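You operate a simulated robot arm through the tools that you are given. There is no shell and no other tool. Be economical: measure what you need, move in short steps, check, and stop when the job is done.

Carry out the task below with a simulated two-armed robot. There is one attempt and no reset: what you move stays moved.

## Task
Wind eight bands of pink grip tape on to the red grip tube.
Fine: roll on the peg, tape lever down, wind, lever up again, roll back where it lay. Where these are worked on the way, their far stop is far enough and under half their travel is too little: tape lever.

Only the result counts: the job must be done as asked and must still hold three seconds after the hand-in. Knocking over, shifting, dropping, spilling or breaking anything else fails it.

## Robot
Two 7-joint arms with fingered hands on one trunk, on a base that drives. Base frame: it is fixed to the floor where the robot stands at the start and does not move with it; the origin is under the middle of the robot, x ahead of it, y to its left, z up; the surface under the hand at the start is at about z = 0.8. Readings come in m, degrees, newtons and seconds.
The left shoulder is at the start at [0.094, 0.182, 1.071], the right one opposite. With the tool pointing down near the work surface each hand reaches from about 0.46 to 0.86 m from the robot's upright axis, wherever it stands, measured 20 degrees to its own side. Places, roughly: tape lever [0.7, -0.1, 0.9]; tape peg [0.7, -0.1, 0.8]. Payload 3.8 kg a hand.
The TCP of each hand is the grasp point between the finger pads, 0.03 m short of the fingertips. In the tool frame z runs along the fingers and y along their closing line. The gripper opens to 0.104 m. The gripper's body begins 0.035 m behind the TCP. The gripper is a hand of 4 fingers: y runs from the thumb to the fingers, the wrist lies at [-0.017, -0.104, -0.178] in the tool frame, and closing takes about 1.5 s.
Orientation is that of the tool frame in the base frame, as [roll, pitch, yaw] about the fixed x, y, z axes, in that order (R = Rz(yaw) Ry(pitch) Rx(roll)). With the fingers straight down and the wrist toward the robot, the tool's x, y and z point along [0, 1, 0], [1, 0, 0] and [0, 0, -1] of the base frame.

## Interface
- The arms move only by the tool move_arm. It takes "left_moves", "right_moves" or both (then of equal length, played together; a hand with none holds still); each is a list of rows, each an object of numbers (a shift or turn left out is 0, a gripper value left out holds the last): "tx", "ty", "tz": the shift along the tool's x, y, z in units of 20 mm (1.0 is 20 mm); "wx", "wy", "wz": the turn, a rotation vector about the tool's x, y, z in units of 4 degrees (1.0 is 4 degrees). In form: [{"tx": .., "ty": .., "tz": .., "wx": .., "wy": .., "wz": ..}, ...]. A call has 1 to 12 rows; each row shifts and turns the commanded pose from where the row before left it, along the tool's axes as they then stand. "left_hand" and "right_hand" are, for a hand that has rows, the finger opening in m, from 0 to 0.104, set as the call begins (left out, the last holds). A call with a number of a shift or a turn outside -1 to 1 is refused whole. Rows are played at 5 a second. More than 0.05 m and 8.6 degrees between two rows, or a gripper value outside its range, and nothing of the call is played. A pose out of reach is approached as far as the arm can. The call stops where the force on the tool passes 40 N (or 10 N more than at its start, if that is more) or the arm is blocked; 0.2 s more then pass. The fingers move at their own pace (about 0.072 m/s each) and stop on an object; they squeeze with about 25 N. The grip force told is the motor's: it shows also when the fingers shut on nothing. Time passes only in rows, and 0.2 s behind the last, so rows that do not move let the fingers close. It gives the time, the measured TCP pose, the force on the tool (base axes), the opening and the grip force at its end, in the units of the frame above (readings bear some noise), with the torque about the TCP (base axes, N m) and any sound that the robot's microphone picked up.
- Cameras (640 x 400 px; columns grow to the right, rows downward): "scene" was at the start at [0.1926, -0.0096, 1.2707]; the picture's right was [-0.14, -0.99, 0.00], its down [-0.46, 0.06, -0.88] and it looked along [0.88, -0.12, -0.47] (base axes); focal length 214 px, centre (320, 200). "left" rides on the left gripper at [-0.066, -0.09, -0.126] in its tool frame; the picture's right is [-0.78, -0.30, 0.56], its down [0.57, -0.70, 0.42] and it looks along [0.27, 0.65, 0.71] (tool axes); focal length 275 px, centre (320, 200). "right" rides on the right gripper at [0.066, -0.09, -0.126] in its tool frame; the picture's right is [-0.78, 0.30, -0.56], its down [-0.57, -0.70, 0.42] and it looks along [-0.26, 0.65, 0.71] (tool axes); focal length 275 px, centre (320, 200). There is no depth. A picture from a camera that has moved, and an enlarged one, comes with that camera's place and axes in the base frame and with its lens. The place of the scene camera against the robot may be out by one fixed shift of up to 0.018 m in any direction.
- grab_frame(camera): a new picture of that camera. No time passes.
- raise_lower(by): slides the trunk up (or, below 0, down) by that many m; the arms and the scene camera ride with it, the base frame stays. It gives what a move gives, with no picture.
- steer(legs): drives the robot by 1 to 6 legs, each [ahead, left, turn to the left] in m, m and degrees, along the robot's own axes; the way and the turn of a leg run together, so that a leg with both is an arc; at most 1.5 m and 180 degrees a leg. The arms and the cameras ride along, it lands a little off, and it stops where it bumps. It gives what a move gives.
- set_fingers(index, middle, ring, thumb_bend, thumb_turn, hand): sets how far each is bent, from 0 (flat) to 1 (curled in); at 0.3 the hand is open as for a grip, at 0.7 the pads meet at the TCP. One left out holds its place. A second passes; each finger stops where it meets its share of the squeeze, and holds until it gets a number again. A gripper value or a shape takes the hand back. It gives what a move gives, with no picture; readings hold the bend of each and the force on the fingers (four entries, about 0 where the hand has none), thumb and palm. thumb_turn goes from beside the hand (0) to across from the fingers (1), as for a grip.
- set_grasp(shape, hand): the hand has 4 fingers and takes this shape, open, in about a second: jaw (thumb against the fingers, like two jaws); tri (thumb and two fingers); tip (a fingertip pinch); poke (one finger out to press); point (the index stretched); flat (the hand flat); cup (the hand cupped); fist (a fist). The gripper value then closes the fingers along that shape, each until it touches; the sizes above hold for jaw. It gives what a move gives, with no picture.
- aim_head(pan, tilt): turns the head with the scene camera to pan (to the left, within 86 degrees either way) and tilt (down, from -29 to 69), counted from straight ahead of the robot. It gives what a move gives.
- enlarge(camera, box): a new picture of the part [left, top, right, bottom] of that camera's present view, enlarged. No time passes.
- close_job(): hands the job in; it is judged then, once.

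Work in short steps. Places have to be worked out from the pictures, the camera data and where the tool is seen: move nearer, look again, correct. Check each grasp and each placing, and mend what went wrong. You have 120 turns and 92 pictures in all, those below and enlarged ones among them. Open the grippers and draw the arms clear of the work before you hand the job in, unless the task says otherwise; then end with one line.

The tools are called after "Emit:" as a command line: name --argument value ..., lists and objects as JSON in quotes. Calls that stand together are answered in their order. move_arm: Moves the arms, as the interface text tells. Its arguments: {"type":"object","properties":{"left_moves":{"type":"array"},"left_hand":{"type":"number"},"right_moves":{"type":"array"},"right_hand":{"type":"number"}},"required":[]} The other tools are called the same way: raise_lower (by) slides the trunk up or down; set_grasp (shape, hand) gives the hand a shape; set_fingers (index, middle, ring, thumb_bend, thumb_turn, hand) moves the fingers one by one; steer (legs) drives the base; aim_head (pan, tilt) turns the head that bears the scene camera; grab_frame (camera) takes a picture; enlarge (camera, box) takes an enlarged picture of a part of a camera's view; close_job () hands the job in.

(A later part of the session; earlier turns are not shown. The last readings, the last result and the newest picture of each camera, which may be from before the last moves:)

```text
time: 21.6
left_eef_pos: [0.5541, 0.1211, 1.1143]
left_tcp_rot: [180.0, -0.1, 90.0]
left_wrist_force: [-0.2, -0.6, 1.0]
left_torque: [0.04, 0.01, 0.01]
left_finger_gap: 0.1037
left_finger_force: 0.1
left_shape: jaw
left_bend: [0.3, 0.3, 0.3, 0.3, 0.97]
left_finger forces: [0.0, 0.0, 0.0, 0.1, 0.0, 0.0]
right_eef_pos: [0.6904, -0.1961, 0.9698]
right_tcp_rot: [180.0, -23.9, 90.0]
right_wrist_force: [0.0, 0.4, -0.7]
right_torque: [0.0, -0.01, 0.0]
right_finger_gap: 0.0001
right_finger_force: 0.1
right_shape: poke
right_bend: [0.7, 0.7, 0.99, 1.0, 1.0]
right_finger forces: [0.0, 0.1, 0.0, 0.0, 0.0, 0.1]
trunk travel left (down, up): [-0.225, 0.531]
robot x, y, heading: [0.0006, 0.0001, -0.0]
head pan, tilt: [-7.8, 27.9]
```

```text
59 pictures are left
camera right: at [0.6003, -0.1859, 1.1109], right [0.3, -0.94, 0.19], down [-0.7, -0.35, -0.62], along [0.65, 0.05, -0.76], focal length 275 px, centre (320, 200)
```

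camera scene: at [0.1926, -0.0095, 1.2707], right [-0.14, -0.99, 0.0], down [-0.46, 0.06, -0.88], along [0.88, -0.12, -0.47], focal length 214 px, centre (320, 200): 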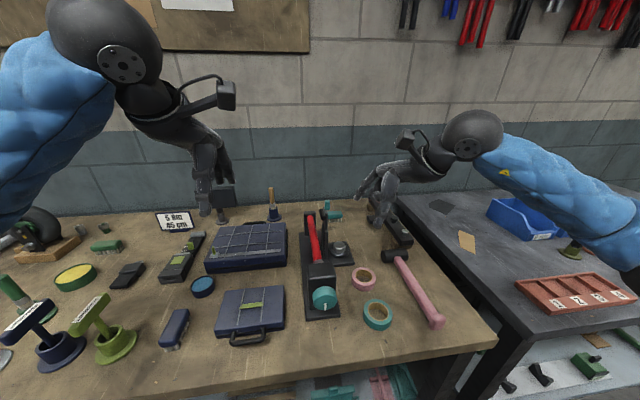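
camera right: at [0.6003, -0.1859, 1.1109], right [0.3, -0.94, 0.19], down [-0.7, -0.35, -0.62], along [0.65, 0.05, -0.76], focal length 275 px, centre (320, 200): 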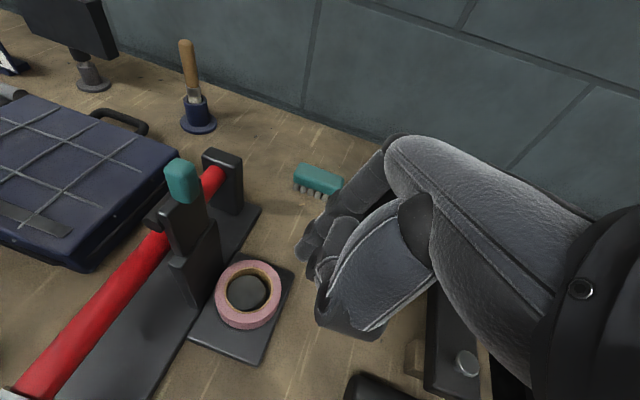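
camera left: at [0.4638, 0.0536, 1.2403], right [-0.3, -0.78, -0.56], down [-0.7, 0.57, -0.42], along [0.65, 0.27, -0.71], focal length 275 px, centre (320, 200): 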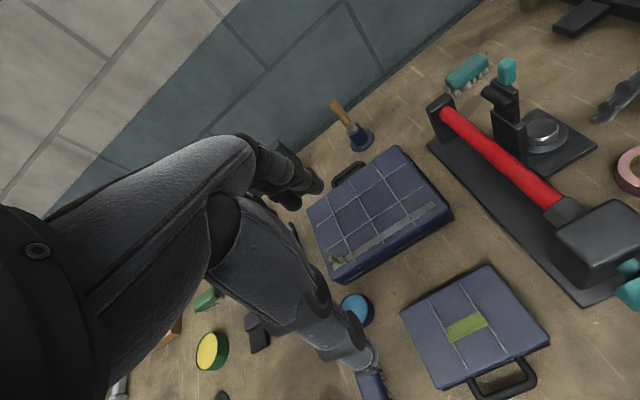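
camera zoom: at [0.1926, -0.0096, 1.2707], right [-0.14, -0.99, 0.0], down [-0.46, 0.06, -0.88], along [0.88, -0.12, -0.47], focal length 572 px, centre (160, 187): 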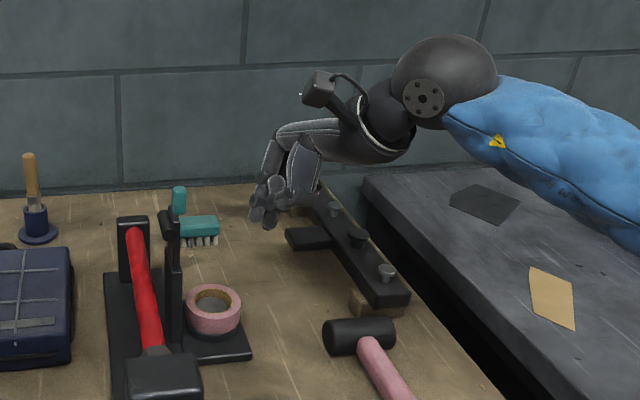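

Index tip is now at about (0.695, -0.179, 0.945) and the handle at (0.688, -0.10, 0.983). I'll raise the tip to 0.97, then push in +y.

Emit:
move_arm --right_moves '[{"tx": 0.78, "tz": -0.11, "ty": -0.1}, {"tx": 0.78, "tz": -0.11, "ty": -0.1}, {"tx": 0.78, "tz": -0.11, "ty": -0.1}, {"tx": 0.457, "tz": 0.203}, {"tx": 0.457, "tz": 0.203}, {"tx": 0.457, "tz": 0.203}, {"tx": 0.457, "tz": 0.203}, {"tx": 0.457, "tz": 0.203}]'

Emit:
grab_frame --camera "right"

Emit:
enlarge --camera "left" --box '[440, 30, 640, 210]'

```text
time: 23.4
left_eef_pos: [0.5528, 0.1203, 1.1157]
left_tcp_rot: [180.0, 0.0, 90.0]
left_wrist_force: [-0.2, 0.6, -0.1]
left_torque: [-0.03, 0.02, 0.05]
left_finger_gap: 0.1036
left_finger_force: 0.1
left_shape: jaw
left_bend: [0.3, 0.3, 0.3, 0.3, 0.97]
left_finger forces: [0.1, 0.0, 0.0, 0.2, 0.1, 0.1]
right_eef_pos: [0.6843, -0.105, 0.9953]
right_tcp_rot: [180.0, -23.9, 90.1]
right_wrist_force: [-0.1, 0.0, 0.9]
right_torque: [-0.01, 0.02, -0.03]
right_finger_gap: 0.0
right_finger_force: 0.1
right_shape: poke
right_bend: [0.7, 0.7, 0.99, 1.0, 1.0]
right_finger forces: [0.2, 0.1, 0.0, 0.1, 0.0, 0.0]
trunk travel left (down, up): [-0.225, 0.531]
robot x, y, heading: [-0.0031, 0.0031, -0.1]
head pan, tilt: [-7.8, 27.9]
```

```text
58 pictures are left
camera right: at [0.594, -0.0952, 1.1359], right [0.3, -0.94, 0.19], down [-0.7, -0.35, -0.62], along [0.65, 0.05, -0.76], focal length 275 px, centre (320, 200)
```

right: 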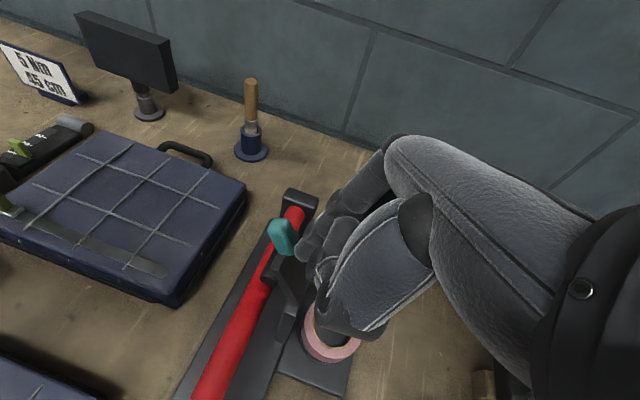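

```text
2.22 times, centred on (540, 120) of left
camera zoom: at [0.4637, 0.0538, 1.2403], right [-0.3, -0.78, -0.56], down [-0.7, 0.57, -0.42], along [0.65, 0.27, -0.71], focal length 612 px, centre (-169, 378)
```

zoom: 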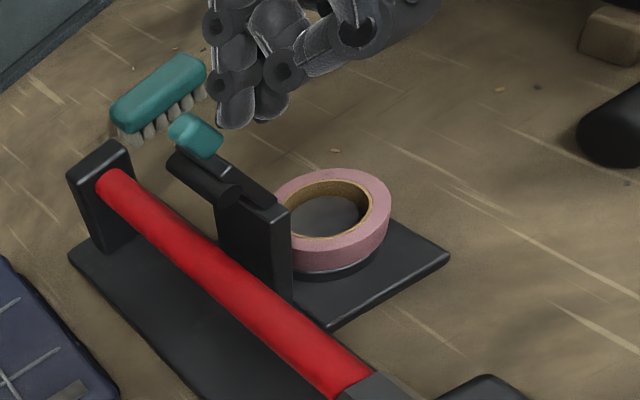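

The lever is swinging toward the tube as predicted. I'll follow the arc over and down until it stops.

Emit:
move_arm --right_moves '[{"tx": 0.6, "tz": 0.45}, {"tx": 0.6, "tz": 0.45}, {"tx": 0.6, "tz": 0.45}, {"tx": 0.05, "tz": 0.5}, {"tx": 0.05, "tz": 0.5}, {"tx": 0.05, "tz": 0.5}]'

Emit:
grab_frame --camera "right"

Emit:
enlarge --camera "left" --box '[400, 30, 600, 210]'

```text
time: 24.8
left_eef_pos: [0.5527, 0.12, 1.1161]
left_tcp_rot: [179.9, 0.0, 90.0]
left_wrist_force: [-0.2, -0.1, 0.7]
left_torque: [0.01, 0.02, 0.03]
left_finger_gap: 0.1039
left_finger_force: 0.1
left_shape: jaw
left_bend: [0.3, 0.3, 0.3, 0.3, 0.97]
left_finger forces: [0.0, 0.0, 0.0, 0.0, 0.0, 0.0]
right_eef_pos: [0.6845, -0.0488, 0.9614]
right_tcp_rot: [179.6, -24.0, 89.9]
right_wrist_force: [-0.2, -5.4, 8.9]
right_torque: [-0.11, 0.04, 0.01]
right_finger_gap: 0.0002
right_finger_force: 0.1
right_shape: poke
right_bend: [0.7, 0.7, 0.99, 1.0, 1.0]
right_finger forces: [0.1, 9.8, 0.0, 0.0, 0.0, 0.0]
trunk travel left (down, up): [-0.225, 0.531]
robot x, y, heading: [-0.0015, -0.0014, -0.0]
head pan, tilt: [-7.8, 27.9]
```

```text
56 pictures are left
camera right: at [0.5939, -0.0382, 1.1024], right [0.29, -0.94, 0.19], down [-0.7, -0.35, -0.62], along [0.65, 0.05, -0.76], focal length 275 px, centre (320, 200)
```

right: 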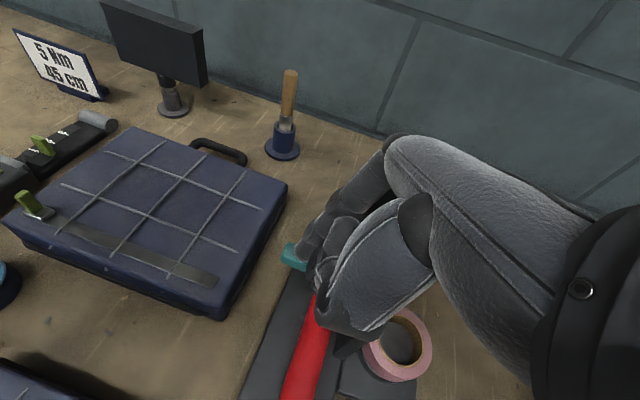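

```text
2.22 times, centred on (500, 120) of left
camera zoom: at [0.4624, 0.0527, 1.2412], right [-0.3, -0.78, -0.56], down [-0.7, 0.57, -0.42], along [0.65, 0.27, -0.71], focal length 612 px, centre (-80, 378)
```

zoom: 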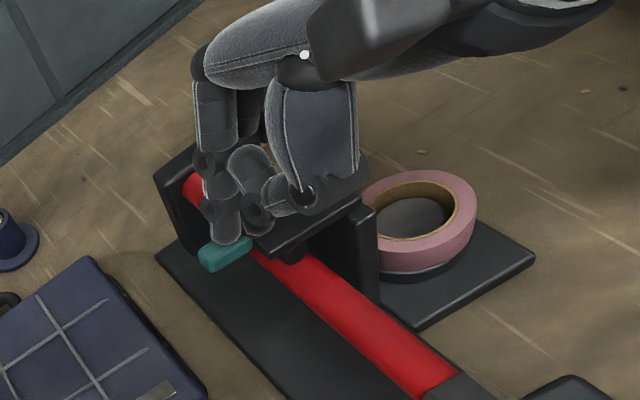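

The lever lies nearly horizontal over the tube with about 10 N of contact. I'll press a little more to find the stop.

Emit:
move_arm --right_moves '[{"tx": -0.08, "tz": 0.18}, {"tx": -0.08, "tz": 0.18}, {}]'

```text
time: 25.6
left_eef_pos: [0.5509, 0.1186, 1.1163]
left_tcp_rot: [179.8, -0.1, 90.1]
left_wrist_force: [-0.3, -0.3, -0.3]
left_torque: [-0.05, -0.04, 0.0]
left_finger_gap: 0.1036
left_finger_force: 0.0
left_shape: jaw
left_bend: [0.3, 0.3, 0.3, 0.3, 0.97]
left_finger forces: [0.0, 0.0, 0.1, 0.1, 0.0, 0.0]
right_eef_pos: [0.6833, -0.0481, 0.9566]
right_tcp_rot: [179.3, -24.2, 90.1]
right_wrist_force: [-0.5, -12.5, 29.9]
right_torque: [-0.26, 0.07, 0.0]
right_finger_gap: 0.0
right_finger_force: 0.1
right_shape: poke
right_bend: [0.7, 0.7, 0.99, 1.0, 1.0]
right_finger forces: [0.6, 30.5, 0.0, 0.0, 0.1, 0.1]
trunk travel left (down, up): [-0.225, 0.531]
robot x, y, heading: [0.0028, 0.0009, -0.2]
head pan, tilt: [-7.8, 27.9]
```

Force jumped to 30 N, so the lever is at its stop. I'll withdraw up and right, and check that it stays down.

Emit:
move_arm --right_moves '[{"tx": 0.203, "tz": -0.457}, {"tx": 0.407, "tz": -0.914}, {"tx": 0.407, "tz": -0.914}, {"tx": 0.407, "tz": -0.914}, {"tz": -1}, {"tz": -1}, {"tz": -1}, {"tz": -1, "tx": -0.8}, {"tx": -1}, {"tx": -1}, {"tx": -1}]'

Emit:
enlarge --camera "left" --box '[400, 30, 640, 230]'

Emit:
enlarge --camera "scene" --box '[280, 210, 380, 330]'

```text
time: 28.0
left_eef_pos: [0.5545, 0.1205, 1.1144]
left_tcp_rot: [-180.0, 0.0, 89.9]
left_wrist_force: [0.4, -0.2, 0.5]
left_torque: [-0.04, 0.01, -0.03]
left_finger_gap: 0.1038
left_finger_force: 0.0
left_shape: jaw
left_bend: [0.3, 0.3, 0.3, 0.3, 0.97]
left_finger forces: [0.0, 0.0, 0.0, 0.1, 0.0, 0.0]
right_eef_pos: [0.6835, -0.1482, 1.0621]
right_tcp_rot: [-179.9, -24.0, 90.0]
right_wrist_force: [0.5, -0.7, -0.3]
right_torque: [-0.04, -0.01, -0.01]
right_finger_gap: 0.0002
right_finger_force: 0.0
right_shape: poke
right_bend: [0.7, 0.7, 0.99, 1.0, 1.0]
right_finger forces: [0.1, 0.1, 0.0, 0.0, 0.0, 0.0]
trunk travel left (down, up): [-0.225, 0.531]
robot x, y, heading: [-0.0008, -0.0038, -0.0]
head pan, tilt: [-7.8, 27.9]
```

```text
2.00 times, centred on (520, 130) of left
camera zoom: at [0.4638, 0.0534, 1.2403], right [-0.3, -0.78, -0.56], down [-0.7, 0.57, -0.42], along [0.65, 0.27, -0.71], focal length 551 px, centre (-80, 340)
```

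zoom: 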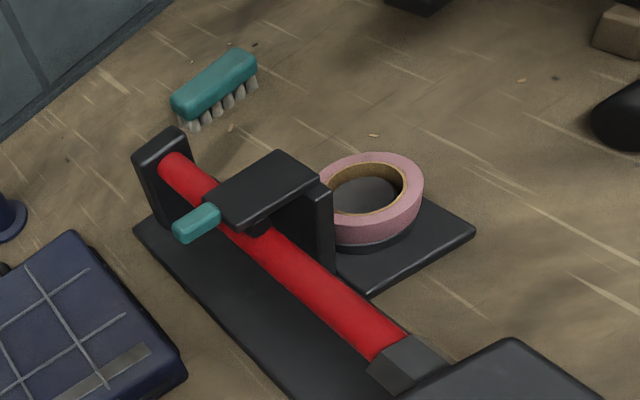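

```text
3.33 times, centred on (330, 270) of scene
camera zoom: at [0.1927, -0.0099, 1.2707], right [-0.14, -0.99, 0.0], down [-0.46, 0.06, -0.88], along [0.88, -0.12, -0.47], focal length 715 px, centre (287, -33)
```

zoom: 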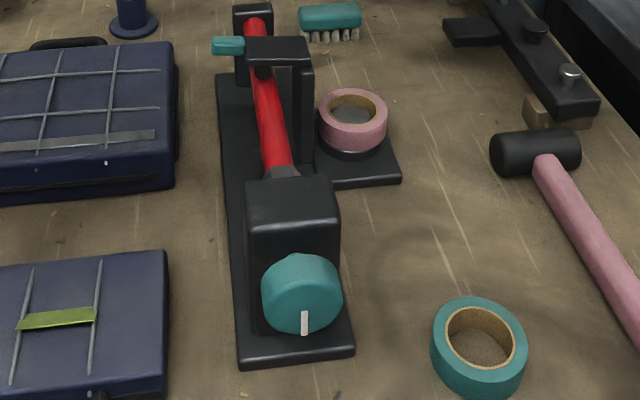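

The lever stays down, with the roller on the tube. Turning the knob by wrist rotation would be slow at 4° a row. I'll try rubbing the knob's top with flat fingers pointing left and palm down, moving along y. First I'll bring the right hand back and flatten it.

Emit:
move_arm --right_moves '[{"tx": -0.175, "ty": -0.97, "tz": -0.34}, {"tx": -0.175, "ty": -0.97, "tz": -0.34}, {"tx": -0.175, "ty": -0.97, "tz": -0.34}, {"tx": -0.175, "ty": -0.97, "tz": -0.34}, {"tx": -0.175, "ty": -0.97, "tz": -0.34}, {"tx": -0.175, "ty": -0.97, "tz": -0.34}, {"tx": -0.175, "ty": -0.97, "tz": -0.34}, {"tx": -0.175, "ty": -0.97, "tz": -0.34}, {"tx": -0.175, "ty": -0.97, "tz": -0.34}, {"tx": -0.175, "ty": -0.97, "tz": -0.34}, {"tx": -0.175, "ty": -0.97, "tz": -0.34}, {"tx": -0.175, "ty": -0.97, "tz": -0.34}]'

Emit:
set_grasp --hand "right" --shape "flat"

Emit:
move_arm --right_moves '[{"wz": -1}, {"wz": -1}, {"wz": -1}, {"wz": -1}, {"wz": -1}, {"wz": -1}, {"wz": -1}, {"wz": -1}, {"wz": -1}, {"wz": -1}, {"wz": -1}, {"wz": -1}]'

Emit:
move_arm --right_moves '[{"wz": -1}, {"wz": -1}, {"wz": -1}, {"wz": -1}, {"wz": -1}, {"wz": -1}, {"wz": -1}, {"wz": -1}, {"wz": -1}, {"wz": -1}, {"wz": -0.5}]'

Emit:
grab_frame --camera "scene"

```text
time: 30.6
left_eef_pos: [0.5532, 0.1207, 1.1141]
left_tcp_rot: [-179.9, 0.0, 90.0]
left_wrist_force: [0.5, 0.9, 0.8]
left_torque: [0.05, 0.0, -0.02]
left_finger_gap: 0.1036
left_finger_force: 0.0
left_shape: jaw
left_bend: [0.3, 0.3, 0.3, 0.3, 0.97]
left_finger forces: [0.0, 0.1, 0.0, 0.0, 0.0, 0.0]
right_eef_pos: [0.4509, -0.2192, 1.1205]
right_tcp_rot: [179.9, -23.9, 90.0]
right_wrist_force: [-0.2, 0.7, 0.5]
right_torque: [0.02, -0.01, 0.01]
right_finger_gap: 0.0
right_finger_force: 0.0
right_shape: poke
right_bend: [0.7, 0.7, 0.99, 1.0, 1.0]
right_finger forces: [0.0, 0.0, 0.0, 0.0, 0.1, 0.0]
trunk travel left (down, up): [-0.225, 0.531]
robot x, y, heading: [0.0005, -0.0003, -0.2]
head pan, tilt: [-7.8, 27.9]
```

```text
time: 31.5
left_eef_pos: [0.5527, 0.1211, 1.1151]
left_tcp_rot: [180.0, 0.1, 90.1]
left_wrist_force: [0.2, 1.3, 0.9]
left_torque: [-0.02, -0.02, 0.0]
left_finger_gap: 0.1037
left_finger_force: 0.1
left_shape: jaw
left_bend: [0.3, 0.3, 0.3, 0.3, 0.97]
left_finger forces: [0.1, 0.0, 0.1, 0.0, 0.1, 0.1]
right_eef_pos: [0.4509, -0.2201, 1.1205]
right_tcp_rot: [180.0, -23.9, 90.0]
right_wrist_force: [0.8, 0.1, -0.6]
right_torque: [0.0, 0.01, 0.04]
right_finger_gap: 0.0001
right_finger_force: 0.1
right_shape: flat
right_bend: [0.0, 0.0, 0.0, 0.39, 0.0]
right_finger forces: [0.0, 0.0, 0.0, 0.0, 0.0, 0.0]
trunk travel left (down, up): [-0.225, 0.531]
robot x, y, heading: [0.0, -0.0011, 0.1]
head pan, tilt: [-7.8, 27.9]
```

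```text
time: 34.1
left_eef_pos: [0.5546, 0.1207, 1.115]
left_tcp_rot: [-180.0, 0.0, 89.9]
left_wrist_force: [0.3, 0.8, -0.4]
left_torque: [0.0, -0.03, -0.01]
left_finger_gap: 0.1038
left_finger_force: 0.1
left_shape: jaw
left_bend: [0.3, 0.3, 0.3, 0.3, 0.97]
left_finger forces: [0.1, 0.0, 0.0, 0.1, 0.0, 0.0]
right_eef_pos: [0.4516, -0.2196, 1.1215]
right_tcp_rot: [161.7, -15.7, 140.6]
right_wrist_force: [0.0, -0.2, 0.0]
right_torque: [-0.02, 0.01, -0.03]
right_finger_gap: 0.0001
right_finger_force: 0.0
right_shape: flat
right_bend: [0.0, 0.0, 0.0, 0.39, 0.0]
right_finger forces: [0.0, 0.1, 0.0, 0.1, 0.0, 0.0]
trunk travel left (down, up): [-0.225, 0.531]
robot x, y, heading: [-0.0006, -0.0007, -0.1]
head pan, tilt: [-7.8, 27.9]
```

```text
time: 36.5
left_eef_pos: [0.553, 0.1196, 1.1149]
left_tcp_rot: [180.0, -0.1, 90.0]
left_wrist_force: [0.1, -0.3, 0.2]
left_torque: [0.0, 0.04, 0.01]
left_finger_gap: 0.1032
left_finger_force: 0.1
left_shape: jaw
left_bend: [0.3, 0.3, 0.3, 0.3, 0.97]
left_finger forces: [0.0, 0.0, 0.0, 0.0, 0.0, 0.0]
right_eef_pos: [0.3542, -0.1909, 1.1501]
right_tcp_rot: [156.1, -0.1, 180.0]
right_wrist_force: [0.0, -0.6, -0.1]
right_torque: [-0.01, -0.01, -0.01]
right_finger_gap: 0.0001
right_finger_force: 0.0
right_shape: flat
right_bend: [0.0, 0.0, 0.0, 0.39, 0.0]
right_finger forces: [0.1, 0.1, 0.0, 0.0, 0.1, 0.0]
right hand out of reach, approached as far as the arm can: row 4, 5, 6, 7, 8, 9, 10, 11
trunk travel left (down, up): [-0.225, 0.531]
robot x, y, heading: [-0.0004, -0.001, -0.1]
head pan, tilt: [-7.8, 27.9]
```

```text
52 pictures are left
camera scene: at [0.1926, -0.0095, 1.2707], right [-0.14, -0.99, 0.0], down [-0.46, 0.06, -0.88], along [0.88, -0.12, -0.47], focal length 214 px, centre (320, 200)
```

scene: 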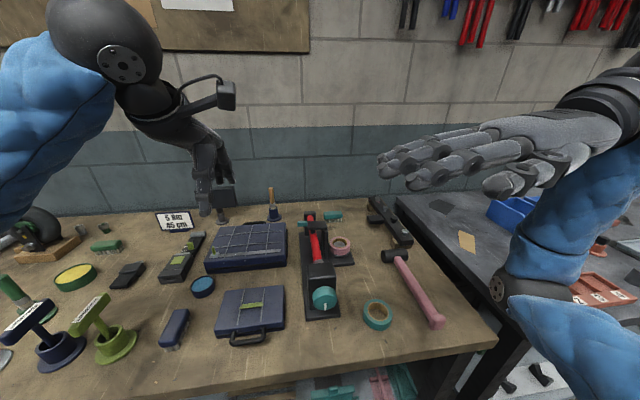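

That orientation is out of reach, so I'll change method. I'll stroke the knob's right side up and down with the side of a straight index finger pointing down, one stroke being up to half a turn. I'll undo the rotation and drive back 0.12 m for room.

Emit:
move_arm --right_moves '[{"wz": 1}, {"wz": 1}, {"wz": 1}, {"wz": 1}, {"wz": 1}, {"wz": 1}, {"wz": 1}, {"wz": 1}, {"wz": 1}, {"wz": 1}, {"wz": 1}, {"wz": 1}]'

Emit:
move_arm --right_moves '[{"wz": 1}, {"wz": 1}, {"wz": 1}, {"wz": 1}, {"wz": 1}, {"wz": 1}, {"wz": 1}, {"wz": 1}, {"wz": 1}, {"wz": 1}, {"wz": 0.5}]'

Emit:
set_grasp --hand "right" --shape "tip"

Emit:
steer --legs '[[-0.12, 0, 0]]'

```text
time: 39.1
left_eef_pos: [0.5529, 0.121, 1.1147]
left_tcp_rot: [180.0, 0.0, 90.0]
left_wrist_force: [0.2, -0.1, 0.2]
left_torque: [0.0, 0.01, -0.01]
left_finger_gap: 0.1037
left_finger_force: 0.1
left_shape: jaw
left_bend: [0.3, 0.3, 0.3, 0.3, 0.97]
left_finger forces: [0.0, 0.0, 0.0, 0.0, 0.0, 0.0]
right_eef_pos: [0.3542, -0.1911, 1.1516]
right_tcp_rot: [163.6, -17.6, 134.5]
right_wrist_force: [0.4, 0.9, 0.7]
right_torque: [-0.02, 0.01, 0.03]
right_finger_gap: 0.0
right_finger_force: 0.1
right_shape: flat
right_bend: [0.0, 0.0, 0.0, 0.39, 0.0]
right_finger forces: [0.0, 0.1, 0.0, 0.0, 0.0, 0.0]
trunk travel left (down, up): [-0.225, 0.531]
robot x, y, heading: [-0.0013, 0.0, 0.3]
head pan, tilt: [-7.8, 27.9]
```

```text
time: 41.5
left_eef_pos: [0.5544, 0.1198, 1.1142]
left_tcp_rot: [180.0, 0.0, 90.0]
left_wrist_force: [0.0, 0.1, 0.1]
left_torque: [-0.02, -0.03, 0.01]
left_finger_gap: 0.1037
left_finger_force: 0.1
left_shape: jaw
left_bend: [0.3, 0.3, 0.3, 0.3, 0.97]
left_finger forces: [0.0, 0.0, 0.0, 0.1, 0.0, 0.0]
right_eef_pos: [0.3542, -0.1914, 1.1502]
right_tcp_rot: [-180.0, -23.9, 89.9]
right_wrist_force: [0.0, -0.6, -0.2]
right_torque: [0.01, -0.01, 0.01]
right_finger_gap: 0.0
right_finger_force: 0.1
right_shape: flat
right_bend: [0.0, 0.0, 0.0, 0.39, 0.0]
right_finger forces: [0.0, 0.0, 0.0, 0.0, 0.0, 0.0]
trunk travel left (down, up): [-0.225, 0.531]
robot x, y, heading: [-0.0012, -0.001, -0.2]
head pan, tilt: [-7.8, 27.9]
```

```text
time: 42.4
left_eef_pos: [0.5528, 0.1201, 1.1151]
left_tcp_rot: [-180.0, 0.0, 90.0]
left_wrist_force: [0.9, 0.1, 0.1]
left_torque: [-0.03, -0.03, -0.01]
left_finger_gap: 0.1038
left_finger_force: 0.0
left_shape: jaw
left_bend: [0.3, 0.3, 0.3, 0.3, 0.97]
left_finger forces: [0.0, 0.1, 0.0, 0.0, 0.0, 0.0]
right_eef_pos: [0.3547, -0.1911, 1.1499]
right_tcp_rot: [179.9, -23.9, 90.1]
right_wrist_force: [-0.6, 0.1, 0.1]
right_torque: [0.01, -0.02, 0.01]
right_finger_gap: 0.104
right_finger_force: 0.2
right_shape: tip
right_bend: [0.31, 0.98, 0.99, 0.3, 0.97]
right_finger forces: [0.0, 0.0, 0.0, 0.1, 0.0, 0.0]
trunk travel left (down, up): [-0.225, 0.531]
robot x, y, heading: [-0.0003, -0.0001, -0.0]
head pan, tilt: [-7.8, 27.9]
```

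```text
time: 43.6
left_eef_pos: [0.4317, 0.1207, 1.1158]
left_tcp_rot: [179.9, -0.1, 90.2]
left_wrist_force: [-0.3, 0.7, 0.2]
left_torque: [-0.02, -0.01, 0.01]
left_finger_gap: 0.1037
left_finger_force: 0.0
left_shape: jaw
left_bend: [0.3, 0.3, 0.3, 0.3, 0.97]
left_finger forces: [0.0, 0.1, 0.1, 0.0, 0.0, 0.1]
right_eef_pos: [0.2331, -0.1907, 1.1509]
right_tcp_rot: [179.8, -23.9, 90.1]
right_wrist_force: [-0.4, 0.1, 0.5]
right_torque: [-0.01, -0.02, -0.05]
right_finger_gap: 0.1037
right_finger_force: 0.1
right_shape: tip
right_bend: [0.31, 0.98, 0.99, 0.3, 0.97]
right_finger forces: [0.0, 0.1, 0.0, 0.1, 0.1, 0.0]
trunk travel left (down, up): [-0.225, 0.531]
robot x, y, heading: [-0.1224, 0.0006, 0.1]
head pan, tilt: [-7.8, 27.9]
```

I'll tilt the hand to about -20° so the index points down and slightly right, and bring it to the right of the knob.

Emit:
move_arm --right_moves '[{"wy": -1, "ty": 0.88}, {"wy": -1, "ty": 0.88}, {"wy": -1, "ty": 0.88}, {"wy": -1, "ty": 0.88}, {"wy": -1, "ty": 0.88}, {"wy": -1, "ty": 0.88}, {"wy": -1, "ty": 0.88}, {"wy": -1, "ty": 0.88}, {"wy": -1, "ty": 0.88}, {"wy": -1, "ty": 0.88}, {"wy": -1, "ty": 0.88}]'

Emit:
move_arm --right_moves '[{"tx": 0.55, "tz": 0.85}, {"tx": 0.55, "tz": 0.85}, {"tx": 0.55, "tz": 0.85}, {"tx": 0.55, "tz": 0.85}, {"tx": 0.55, "tz": 0.85}, {"tx": 0.55, "tz": 0.85}, {"tx": 0.55, "tz": 0.85}, {"tx": 0.55, "tz": 0.85}, {"tx": 0.55, "tz": 0.85}, {"tx": 0.55, "tz": 0.85}]'

Emit:
grab_frame --camera "scene"

Emit:
grab_frame --camera "right"

Emit:
grab_frame --camera "left"

```text
time: 46.0
left_eef_pos: [0.434, 0.1203, 1.1136]
left_tcp_rot: [-180.0, 0.0, 90.0]
left_wrist_force: [0.2, -0.7, 0.3]
left_torque: [0.02, -0.01, -0.02]
left_finger_gap: 0.1038
left_finger_force: 0.1
left_shape: jaw
left_bend: [0.3, 0.3, 0.3, 0.3, 0.97]
left_finger forces: [0.0, 0.0, 0.0, 0.0, 0.0, 0.1]
right_eef_pos: [0.4292, -0.1909, 1.1504]
right_tcp_rot: [180.0, 20.2, 90.0]
right_wrist_force: [-0.3, -0.1, -0.3]
right_torque: [0.01, 0.0, -0.04]
right_finger_gap: 0.1037
right_finger_force: 0.0
right_shape: tip
right_bend: [0.31, 0.98, 0.99, 0.3, 0.97]
right_finger forces: [0.0, 0.0, 0.0, 0.1, 0.0, 0.1]
trunk travel left (down, up): [-0.225, 0.531]
robot x, y, heading: [-0.1203, -0.0002, -0.4]
head pan, tilt: [-7.8, 27.9]
```

```text
time: 48.2
left_eef_pos: [0.4338, 0.1206, 1.1141]
left_tcp_rot: [180.0, 0.0, 90.1]
left_wrist_force: [0.0, 0.1, 0.6]
left_torque: [0.01, 0.03, -0.01]
left_finger_gap: 0.1038
left_finger_force: 0.2
left_shape: jaw
left_bend: [0.3, 0.3, 0.3, 0.3, 0.97]
left_finger forces: [0.0, 0.0, 0.0, 0.0, 0.0, 0.0]
right_eef_pos: [0.4292, -0.1462, 0.9527]
right_tcp_rot: [180.0, 20.1, 89.9]
right_wrist_force: [0.7, -0.8, 0.6]
right_torque: [-0.04, 0.0, 0.01]
right_finger_gap: 0.1039
right_finger_force: 0.0
right_shape: tip
right_bend: [0.31, 0.98, 0.99, 0.3, 0.97]
right_finger forces: [0.0, 0.1, 0.1, 0.0, 0.0, 0.0]
trunk travel left (down, up): [-0.225, 0.531]
robot x, y, heading: [-0.1178, 0.0016, 0.0]
head pan, tilt: [-7.8, 27.9]
```

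```text
51 pictures are left
camera scene: at [0.073, -0.0094, 1.2707], right [-0.13, -0.99, 0.0], down [-0.46, 0.06, -0.88], along [0.88, -0.12, -0.47], focal length 214 px, centre (320, 200)
```

scene: 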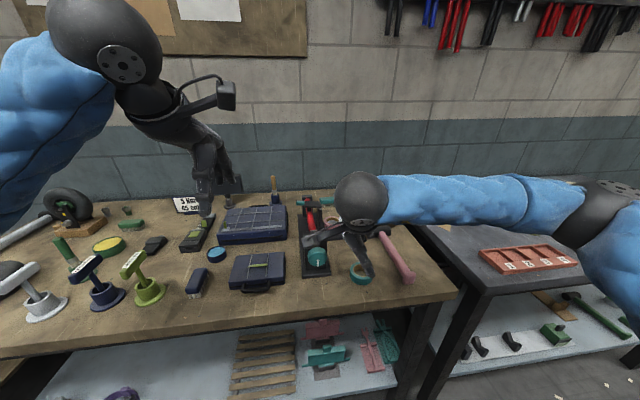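

```text
50 pictures are left
camera right: at [0.3379, -0.0406, 1.0475], right [0.3, -0.54, 0.79], down [-0.7, -0.68, -0.2], along [0.65, -0.49, -0.58], focal length 275 px, centre (320, 200)
```

right: 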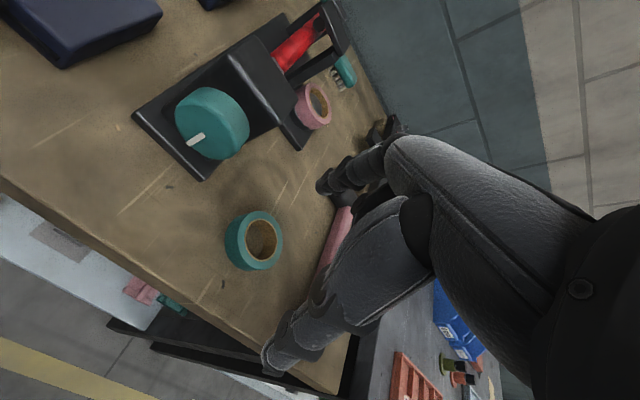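

```text
49 pictures are left
camera left: at [0.344, 0.0541, 1.2403], right [-0.3, -0.78, -0.56], down [-0.7, 0.57, -0.42], along [0.65, 0.27, -0.71], focal length 275 px, centre (320, 200)
```

left: 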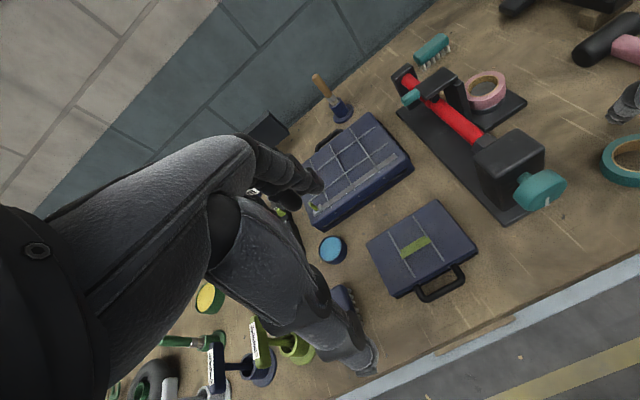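

The right camera sees the knob and its white mark well. The index tip is at about (0.481, -0.143, 0.922). I'll place the finger low on the knob's right side for a trial up-stroke.

Emit:
move_arm --right_moves '[{"tx": 0.455, "tz": 0.885, "ty": 0.3}, {"tx": 0.455, "tz": 0.885, "ty": 0.3}, {"tx": 0.455, "tz": 0.8, "ty": 0.3}, {"tx": 0.455, "tz": 0.7, "ty": 0.2}, {"tx": 0.4}, {"tx": 0.4}, {}]'

Emit:
grab_frame --camera "right"

Emit:
enlarge --camera "scene" --box '[280, 200, 400, 310]'

```text
time: 49.8
left_eef_pos: [0.4347, 0.1205, 1.1133]
left_tcp_rot: [180.0, 0.0, 90.1]
left_wrist_force: [-0.2, -0.9, 0.7]
left_torque: [-0.02, -0.01, -0.02]
left_finger_gap: 0.1038
left_finger_force: 0.1
left_shape: jaw
left_bend: [0.3, 0.3, 0.3, 0.3, 0.97]
left_finger forces: [0.0, 0.0, 0.0, 0.0, 0.0, 0.0]
right_eef_pos: [0.4506, -0.1183, 0.873]
right_tcp_rot: [-180.0, 20.1, 90.0]
right_wrist_force: [-0.1, 0.4, 0.4]
right_torque: [-0.04, -0.01, 0.02]
right_finger_gap: 0.1041
right_finger_force: 0.0
right_shape: tip
right_bend: [0.31, 0.98, 0.99, 0.3, 0.97]
right_finger forces: [0.1, 0.0, 0.0, 0.0, 0.0, 0.0]
trunk travel left (down, up): [-0.225, 0.531]
robot x, y, heading: [-0.1217, -0.0001, 0.1]
head pan, tilt: [-7.8, 27.9]
```

```text
48 pictures are left
camera right: at [0.3602, -0.0135, 0.9678], right [0.3, -0.54, 0.79], down [-0.7, -0.68, -0.2], along [0.65, -0.49, -0.58], focal length 275 px, centre (320, 200)
```

right: 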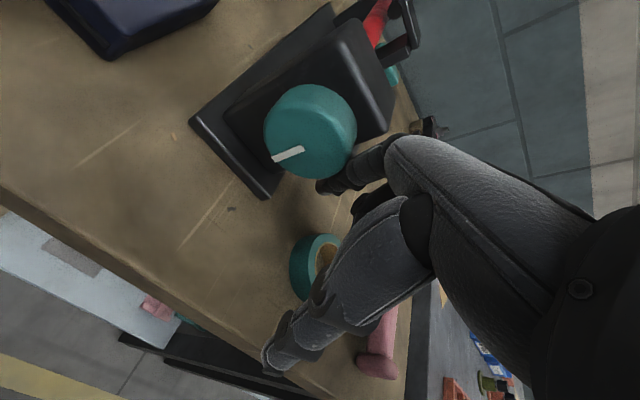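

```text
3.64 times, centred on (340, 255) of scene
camera zoom: at [0.0727, -0.0095, 1.2707], right [-0.13, -0.99, 0.0], down [-0.46, 0.06, -0.88], along [0.88, -0.12, -0.47], focal length 780 px, centre (247, 0)
```

zoom: 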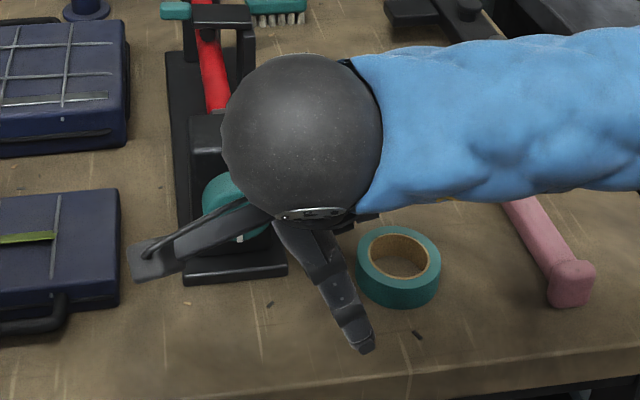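

No contact yet. I'll ease in.

Emit:
move_arm --right_moves '[{"tx": 0.2}, {"tx": 0.2}, {}]'

```text
time: 50.6
left_eef_pos: [0.4345, 0.1199, 1.1146]
left_tcp_rot: [-180.0, 0.0, 90.1]
left_wrist_force: [0.1, 0.1, -0.2]
left_torque: [0.01, -0.02, 0.04]
left_finger_gap: 0.1034
left_finger_force: 0.1
left_shape: jaw
left_bend: [0.3, 0.3, 0.3, 0.3, 0.97]
left_finger forces: [0.0, 0.1, 0.0, 0.0, 0.1, 0.0]
right_eef_pos: [0.4505, -0.1117, 0.8693]
right_tcp_rot: [-180.0, 20.2, 89.9]
right_wrist_force: [-0.1, -3.7, 0.2]
right_torque: [0.12, -0.04, -0.13]
right_finger_gap: 0.1038
right_finger_force: 0.1
right_shape: tip
right_bend: [0.31, 0.98, 0.99, 0.3, 0.97]
right_finger forces: [3.2, 0.0, 0.1, 0.0, 0.0, 0.0]
trunk travel left (down, up): [-0.225, 0.531]
robot x, y, heading: [-0.1206, -0.0002, 0.1]
head pan, tilt: [-7.8, 27.9]
```

First contact is 3.7 N. I'll press slightly more, stroke upward and watch the mark.

Emit:
move_arm --right_moves '[{"tx": 0.15}, {"tz": -0.5, "ty": -0.2}, {"tz": -0.5, "ty": -0.2}, {"tz": -0.5, "ty": -0.2}, {"tz": -0.5, "ty": -0.2}]'

Emit:
grab_frame --camera "right"

```text
time: 51.8
left_eef_pos: [0.4335, 0.1193, 1.1135]
left_tcp_rot: [180.0, -0.1, 90.1]
left_wrist_force: [0.0, -0.3, 0.1]
left_torque: [0.03, -0.01, 0.03]
left_finger_gap: 0.1036
left_finger_force: 0.2
left_shape: jaw
left_bend: [0.3, 0.3, 0.3, 0.3, 0.97]
left_finger forces: [0.1, 0.0, 0.0, 0.1, 0.0, 0.0]
right_eef_pos: [0.435, -0.0962, 0.9071]
right_tcp_rot: [179.9, 20.1, 89.9]
right_wrist_force: [1.6, -14.1, -0.8]
right_torque: [-0.18, 0.0, -0.75]
right_finger_gap: 0.1026
right_finger_force: 0.1
right_shape: tip
right_bend: [0.32, 0.98, 0.99, 0.3, 0.97]
right_finger forces: [11.9, 0.0, 0.0, 0.0, 0.0, 0.1]
trunk travel left (down, up): [-0.225, 0.531]
robot x, y, heading: [-0.1194, 0.0021, -0.2]
head pan, tilt: [-7.8, 27.9]
```

```text
46 pictures are left
camera right: at [0.3441, 0.009, 1.0022], right [0.3, -0.54, 0.79], down [-0.7, -0.68, -0.2], along [0.65, -0.49, -0.58], focal length 275 px, centre (320, 200)
```

right: 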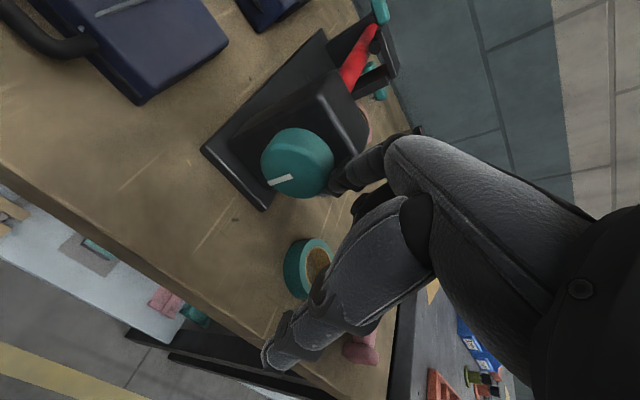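

Tangential force was nearly zero, so I need to know whether the knob turned. I'll enlarge it.

Emit:
enlarge --camera "right" --box '[230, 100, 390, 220]'

Emit:
enlarge --camera "left" --box '[440, 100, 640, 240]'

```text
3.33 times, centred on (310, 160) of right
camera zoom: at [0.3441, 0.009, 1.0022], right [0.3, -0.54, 0.79], down [-0.7, -0.68, -0.2], along [0.65, -0.49, -0.58], focal length 918 px, centre (353, 333)
```

zoom: 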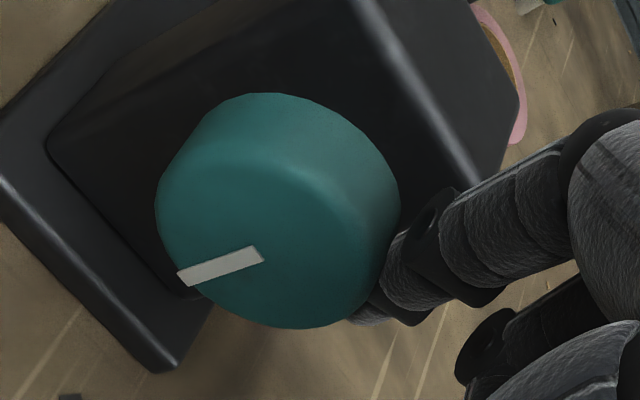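

```text
2.86 times, centred on (540, 170) of left
camera zoom: at [0.3438, 0.0527, 1.2405], right [-0.3, -0.78, -0.56], down [-0.7, 0.57, -0.42], along [0.65, 0.27, -0.71], focal length 786 px, centre (-309, 286)
```

zoom: 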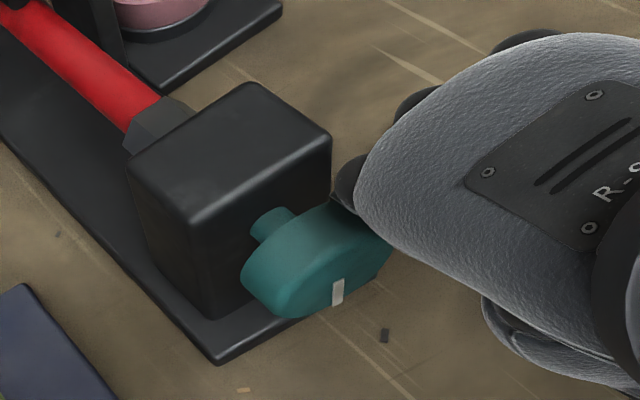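

Resolving the forces along the tilted finger gives a normal of about 13 N and friction of about 5.6 N, so friction coefficient is about 0.43 and the knob simply resisted. I'll press harder, to about 25–30 N, and stroke down.

Emit:
move_arm --right_moves '[{"tx": 0.2}, {}]'

Emit:
move_arm --right_moves '[{"tz": 0.4, "ty": 0.16}, {"tz": 0.4, "ty": 0.16}, {"tz": 0.4, "ty": 0.16}, {"tz": 0.4, "ty": 0.16}]'

Emit:
enlarge --camera "left" --box '[440, 60, 640, 240]'

```text
time: 52.4
left_eef_pos: [0.4334, 0.1189, 1.1152]
left_tcp_rot: [-179.9, -0.1, 90.1]
left_wrist_force: [0.0, 0.6, -0.7]
left_torque: [-0.01, 0.01, -0.01]
left_finger_gap: 0.1035
left_finger_force: 0.1
left_shape: jaw
left_bend: [0.3, 0.3, 0.3, 0.3, 0.97]
left_finger forces: [0.0, 0.0, 0.0, 0.1, 0.0, 0.1]
right_eef_pos: [0.4351, -0.0958, 0.9066]
right_tcp_rot: [179.9, 20.1, 89.6]
right_wrist_force: [0.9, -23.7, 6.0]
right_torque: [-0.22, -0.33, -1.26]
right_finger_gap: 0.1013
right_finger_force: 0.0
right_shape: tip
right_bend: [0.32, 0.98, 0.99, 0.3, 0.97]
right_finger forces: [23.5, 0.0, 0.1, 0.0, 0.0, 0.0]
trunk travel left (down, up): [-0.225, 0.531]
robot x, y, heading: [-0.1183, -0.0009, 0.0]
head pan, tilt: [-7.8, 27.9]
```

```text
time: 53.6
left_eef_pos: [0.4326, 0.1196, 1.1152]
left_tcp_rot: [-180.0, -0.1, 90.1]
left_wrist_force: [-0.6, -0.9, 0.5]
left_torque: [-0.01, -0.01, 0.01]
left_finger_gap: 0.1038
left_finger_force: 0.0
left_shape: jaw
left_bend: [0.3, 0.3, 0.3, 0.3, 0.97]
left_finger forces: [0.0, 0.0, 0.0, 0.0, 0.1, 0.0]
right_eef_pos: [0.4451, -0.1086, 0.8729]
right_tcp_rot: [-179.5, 20.9, 89.3]
right_wrist_force: [-10.6, -18.1, 4.2]
right_torque: [0.49, -0.39, -0.39]
right_finger_gap: 0.1
right_finger_force: 0.0
right_shape: tip
right_bend: [0.37, 0.98, 0.99, 0.3, 0.97]
right_finger forces: [19.1, 0.0, 0.0, 0.1, 0.0, 0.0]
trunk travel left (down, up): [-0.225, 0.531]
robot x, y, heading: [-0.12, 0.0022, 0.0]
head pan, tilt: [-7.8, 27.9]
stopped in row 4 (right hand): the force on the tool passed its limit at 40 N (the readings are from after the stop); the commanded pose is now the measured one
```

```text
2.22 times, centred on (540, 150) of left
camera zoom: at [0.3423, 0.0522, 1.2408], right [-0.3, -0.78, -0.56], down [-0.7, 0.57, -0.42], along [0.65, 0.27, -0.71], focal length 612 px, centre (-169, 311)
```

zoom: 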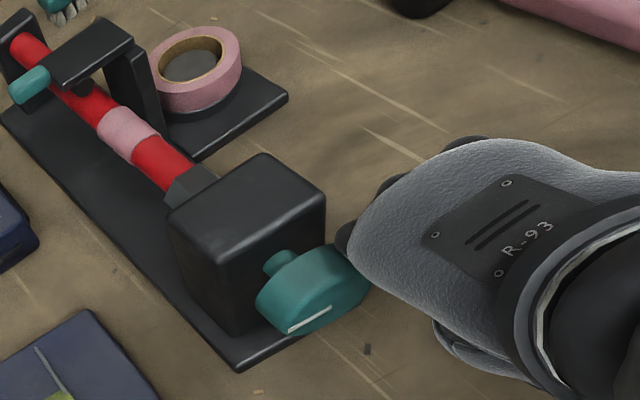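

A pink band has appeared and the knob turned on the down-stroke, with no shift of the machine. Next is a repeatable cycle: off, up, on, then straight down without x drift.

Emit:
move_arm --right_moves '[{"tx": -0.5}, {"tz": -0.95, "ty": -0.3}, {"tz": -0.95, "ty": -0.3}, {"tx": 0.5}, {}, {"tz": 0.6}, {"tz": 0.6}, {"tz": 0.6}, {"tz": 0.6}, {"tz": 0.4}]'

Emit:
enlarge --camera "left" --box '[440, 60, 640, 240]'

```text
time: 55.8
left_eef_pos: [0.4338, 0.1189, 1.1141]
left_tcp_rot: [180.0, -0.1, 90.1]
left_wrist_force: [0.3, 0.0, 0.7]
left_torque: [0.04, 0.02, 0.01]
left_finger_gap: 0.1037
left_finger_force: 0.0
left_shape: jaw
left_bend: [0.3, 0.3, 0.3, 0.3, 0.97]
left_finger forces: [0.0, 0.1, 0.0, 0.1, 0.0, 0.1]
right_eef_pos: [0.4297, -0.1138, 0.8537]
right_tcp_rot: [-179.0, 20.7, 90.0]
right_wrist_force: [-4.7, -17.3, 0.2]
right_torque: [0.6, -0.22, -0.51]
right_finger_gap: 0.1018
right_finger_force: 0.0
right_shape: tip
right_bend: [0.32, 0.98, 0.99, 0.3, 0.97]
right_finger forces: [17.1, 0.0, 0.1, 0.0, 0.1, 0.0]
trunk travel left (down, up): [-0.225, 0.531]
robot x, y, heading: [-0.1212, 0.0007, -0.0]
head pan, tilt: [-7.8, 27.9]
```

```text
2.22 times, centred on (540, 150) of left
camera zoom: at [0.343, 0.0516, 1.2405], right [-0.3, -0.78, -0.56], down [-0.7, 0.57, -0.42], along [0.65, 0.27, -0.71], focal length 612 px, centre (-169, 311)
```

zoom: 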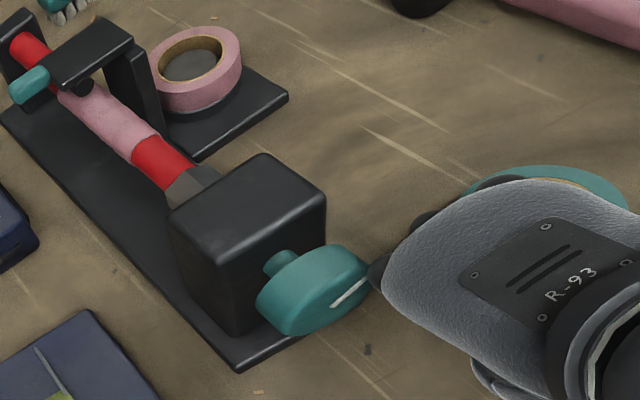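

The wound length has grown a lot. I need to count the bands before going on, so I'll zoom in on the tube.

Emit:
enlarge --camera "left" --box '[440, 60, 520, 130]'

Emit:
enlarge --camera "scene" --box '[280, 190, 350, 250]'

```text
5.71 times, centred on (480, 95) of left
camera zoom: at [0.343, 0.0516, 1.2405], right [-0.3, -0.78, -0.56], down [-0.7, 0.57, -0.42], along [0.65, 0.27, -0.71], focal length 1573 px, centre (-594, 800)
```

zoom: 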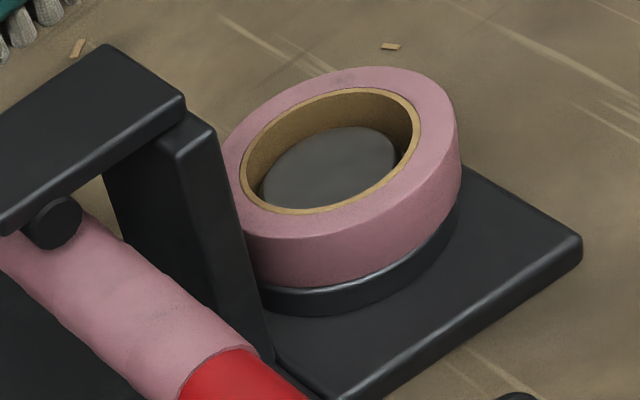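

```text
6.67 times, centred on (315, 220) of scene
camera zoom: at [0.0719, -0.0119, 1.2706], right [-0.13, -0.99, 0.0], down [-0.46, 0.06, -0.88], along [0.88, -0.12, -0.47], focal length 1430 px, centre (353, 67)
```

zoom: 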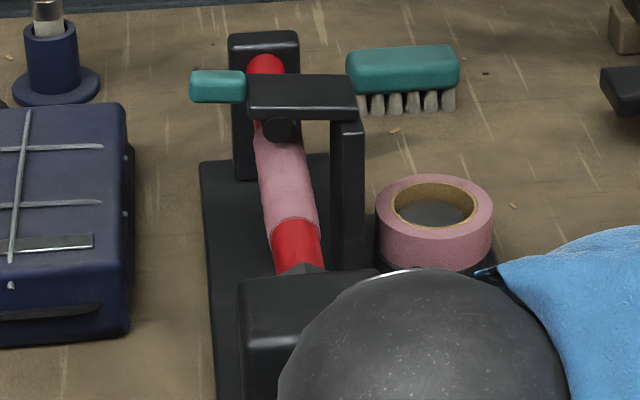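

The mark has gone from down to left (90°) and then to right (+180°), about 270° in all, and the pink length is about 8 cm. To count bands properly I'll bring the left hand camera nearer the tube and take the right finger off the knob.

Emit:
move_arm --left_moves '[{"ty": 0.93, "tz": 0.67, "tx": -0.05}, {"ty": 0.93, "tz": 0.67, "tx": -0.05}, {"ty": 0.93, "tz": 0.67, "tx": -0.05}, {"ty": 0.93, "tz": 0.67, "tx": -0.05}, {"ty": 0.93, "tz": 0.67, "tx": -0.05}, {"ty": 0.93, "tz": 0.67, "tx": -0.05}, {"ty": 0.93, "tz": 0.67, "tx": -0.05}, {"ty": 0.93, "tz": 0.67, "tx": -0.05}, {"ty": 0.93, "tz": 0.67, "tx": -0.05}, {"ty": 0.93, "tz": 0.67, "tx": -0.05}]' --right_moves '[{"tx": -0.5}, {"tx": -0.2}, {}, {}, {}, {}, {}, {}, {}, {}]'

Emit:
grab_frame --camera "left"

```text
time: 58.0
left_eef_pos: [0.6191, 0.1116, 0.9799]
left_tcp_rot: [-179.9, 0.0, 90.0]
left_wrist_force: [0.2, -0.4, -0.1]
left_torque: [0.02, -0.03, -0.02]
left_finger_gap: 0.1039
left_finger_force: 0.2
left_shape: jaw
left_bend: [0.3, 0.3, 0.3, 0.3, 0.97]
left_finger forces: [0.0, 0.0, 0.0, 0.1, 0.1, 0.0]
right_eef_pos: [0.4322, -0.1252, 0.861]
right_tcp_rot: [-179.5, 20.6, 89.9]
right_wrist_force: [-0.2, 0.7, 1.1]
right_torque: [0.03, -0.03, 0.0]
right_finger_gap: 0.1036
right_finger_force: 0.1
right_shape: tip
right_bend: [0.31, 0.98, 0.99, 0.3, 0.97]
right_finger forces: [0.0, 0.0, 0.0, 0.0, 0.0, 0.0]
trunk travel left (down, up): [-0.225, 0.531]
robot x, y, heading: [-0.1179, 0.0022, 0.2]
head pan, tilt: [-7.8, 27.9]
```

```text
39 pictures are left
camera left: at [0.5293, 0.0445, 1.1054], right [-0.3, -0.78, -0.56], down [-0.7, 0.57, -0.42], along [0.65, 0.27, -0.71], focal length 275 px, centre (320, 200)
```

left: 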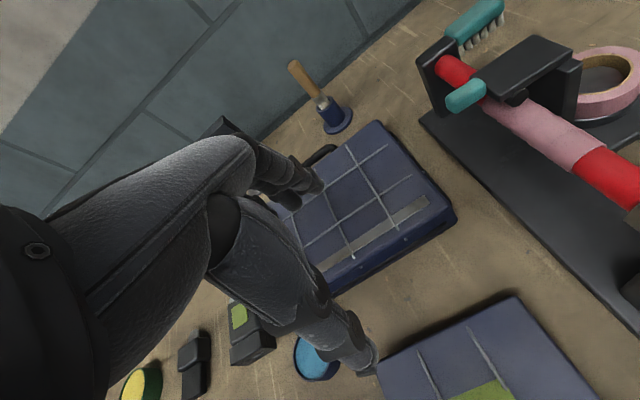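

Emit:
enlarge --camera "left" --box '[410, 30, 640, 220]'

Emit:
enlarge --camera "left" --box '[470, 70, 640, 200]'

```text
2.11 times, centred on (525, 125) of left
camera zoom: at [0.5293, 0.0445, 1.1054], right [-0.3, -0.78, -0.56], down [-0.7, 0.57, -0.42], along [0.65, 0.27, -0.71], focal length 580 px, centre (-112, 358)
```

zoom: 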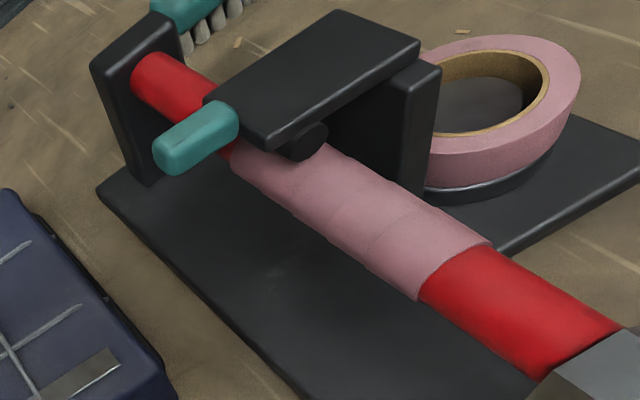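

```text
3.08 times, centred on (555, 135) of left
camera zoom: at [0.5293, 0.0445, 1.1054], right [-0.3, -0.78, -0.56], down [-0.7, 0.57, -0.42], along [0.65, 0.27, -0.71], focal length 847 px, centre (-403, 400)
```

zoom: 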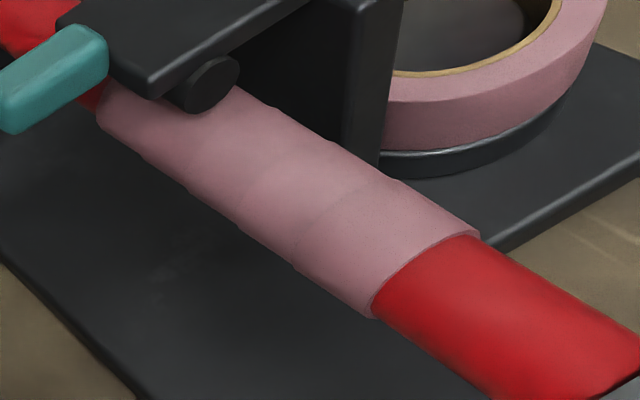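

Ridges at the lower edge suggest about 5–6 bands. I'll zoom in more to count exactly.

Emit:
enlarge --camera "left" --box '[495, 90, 605, 180]'

```text
4.44 times, centred on (550, 135) of left
camera zoom: at [0.5293, 0.0445, 1.1054], right [-0.3, -0.78, -0.56], down [-0.7, 0.57, -0.42], along [0.65, 0.27, -0.71], focal length 1224 px, centre (-702, 489)
```

zoom: 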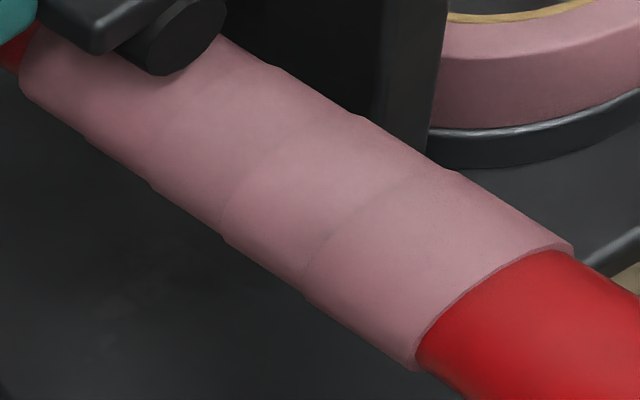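

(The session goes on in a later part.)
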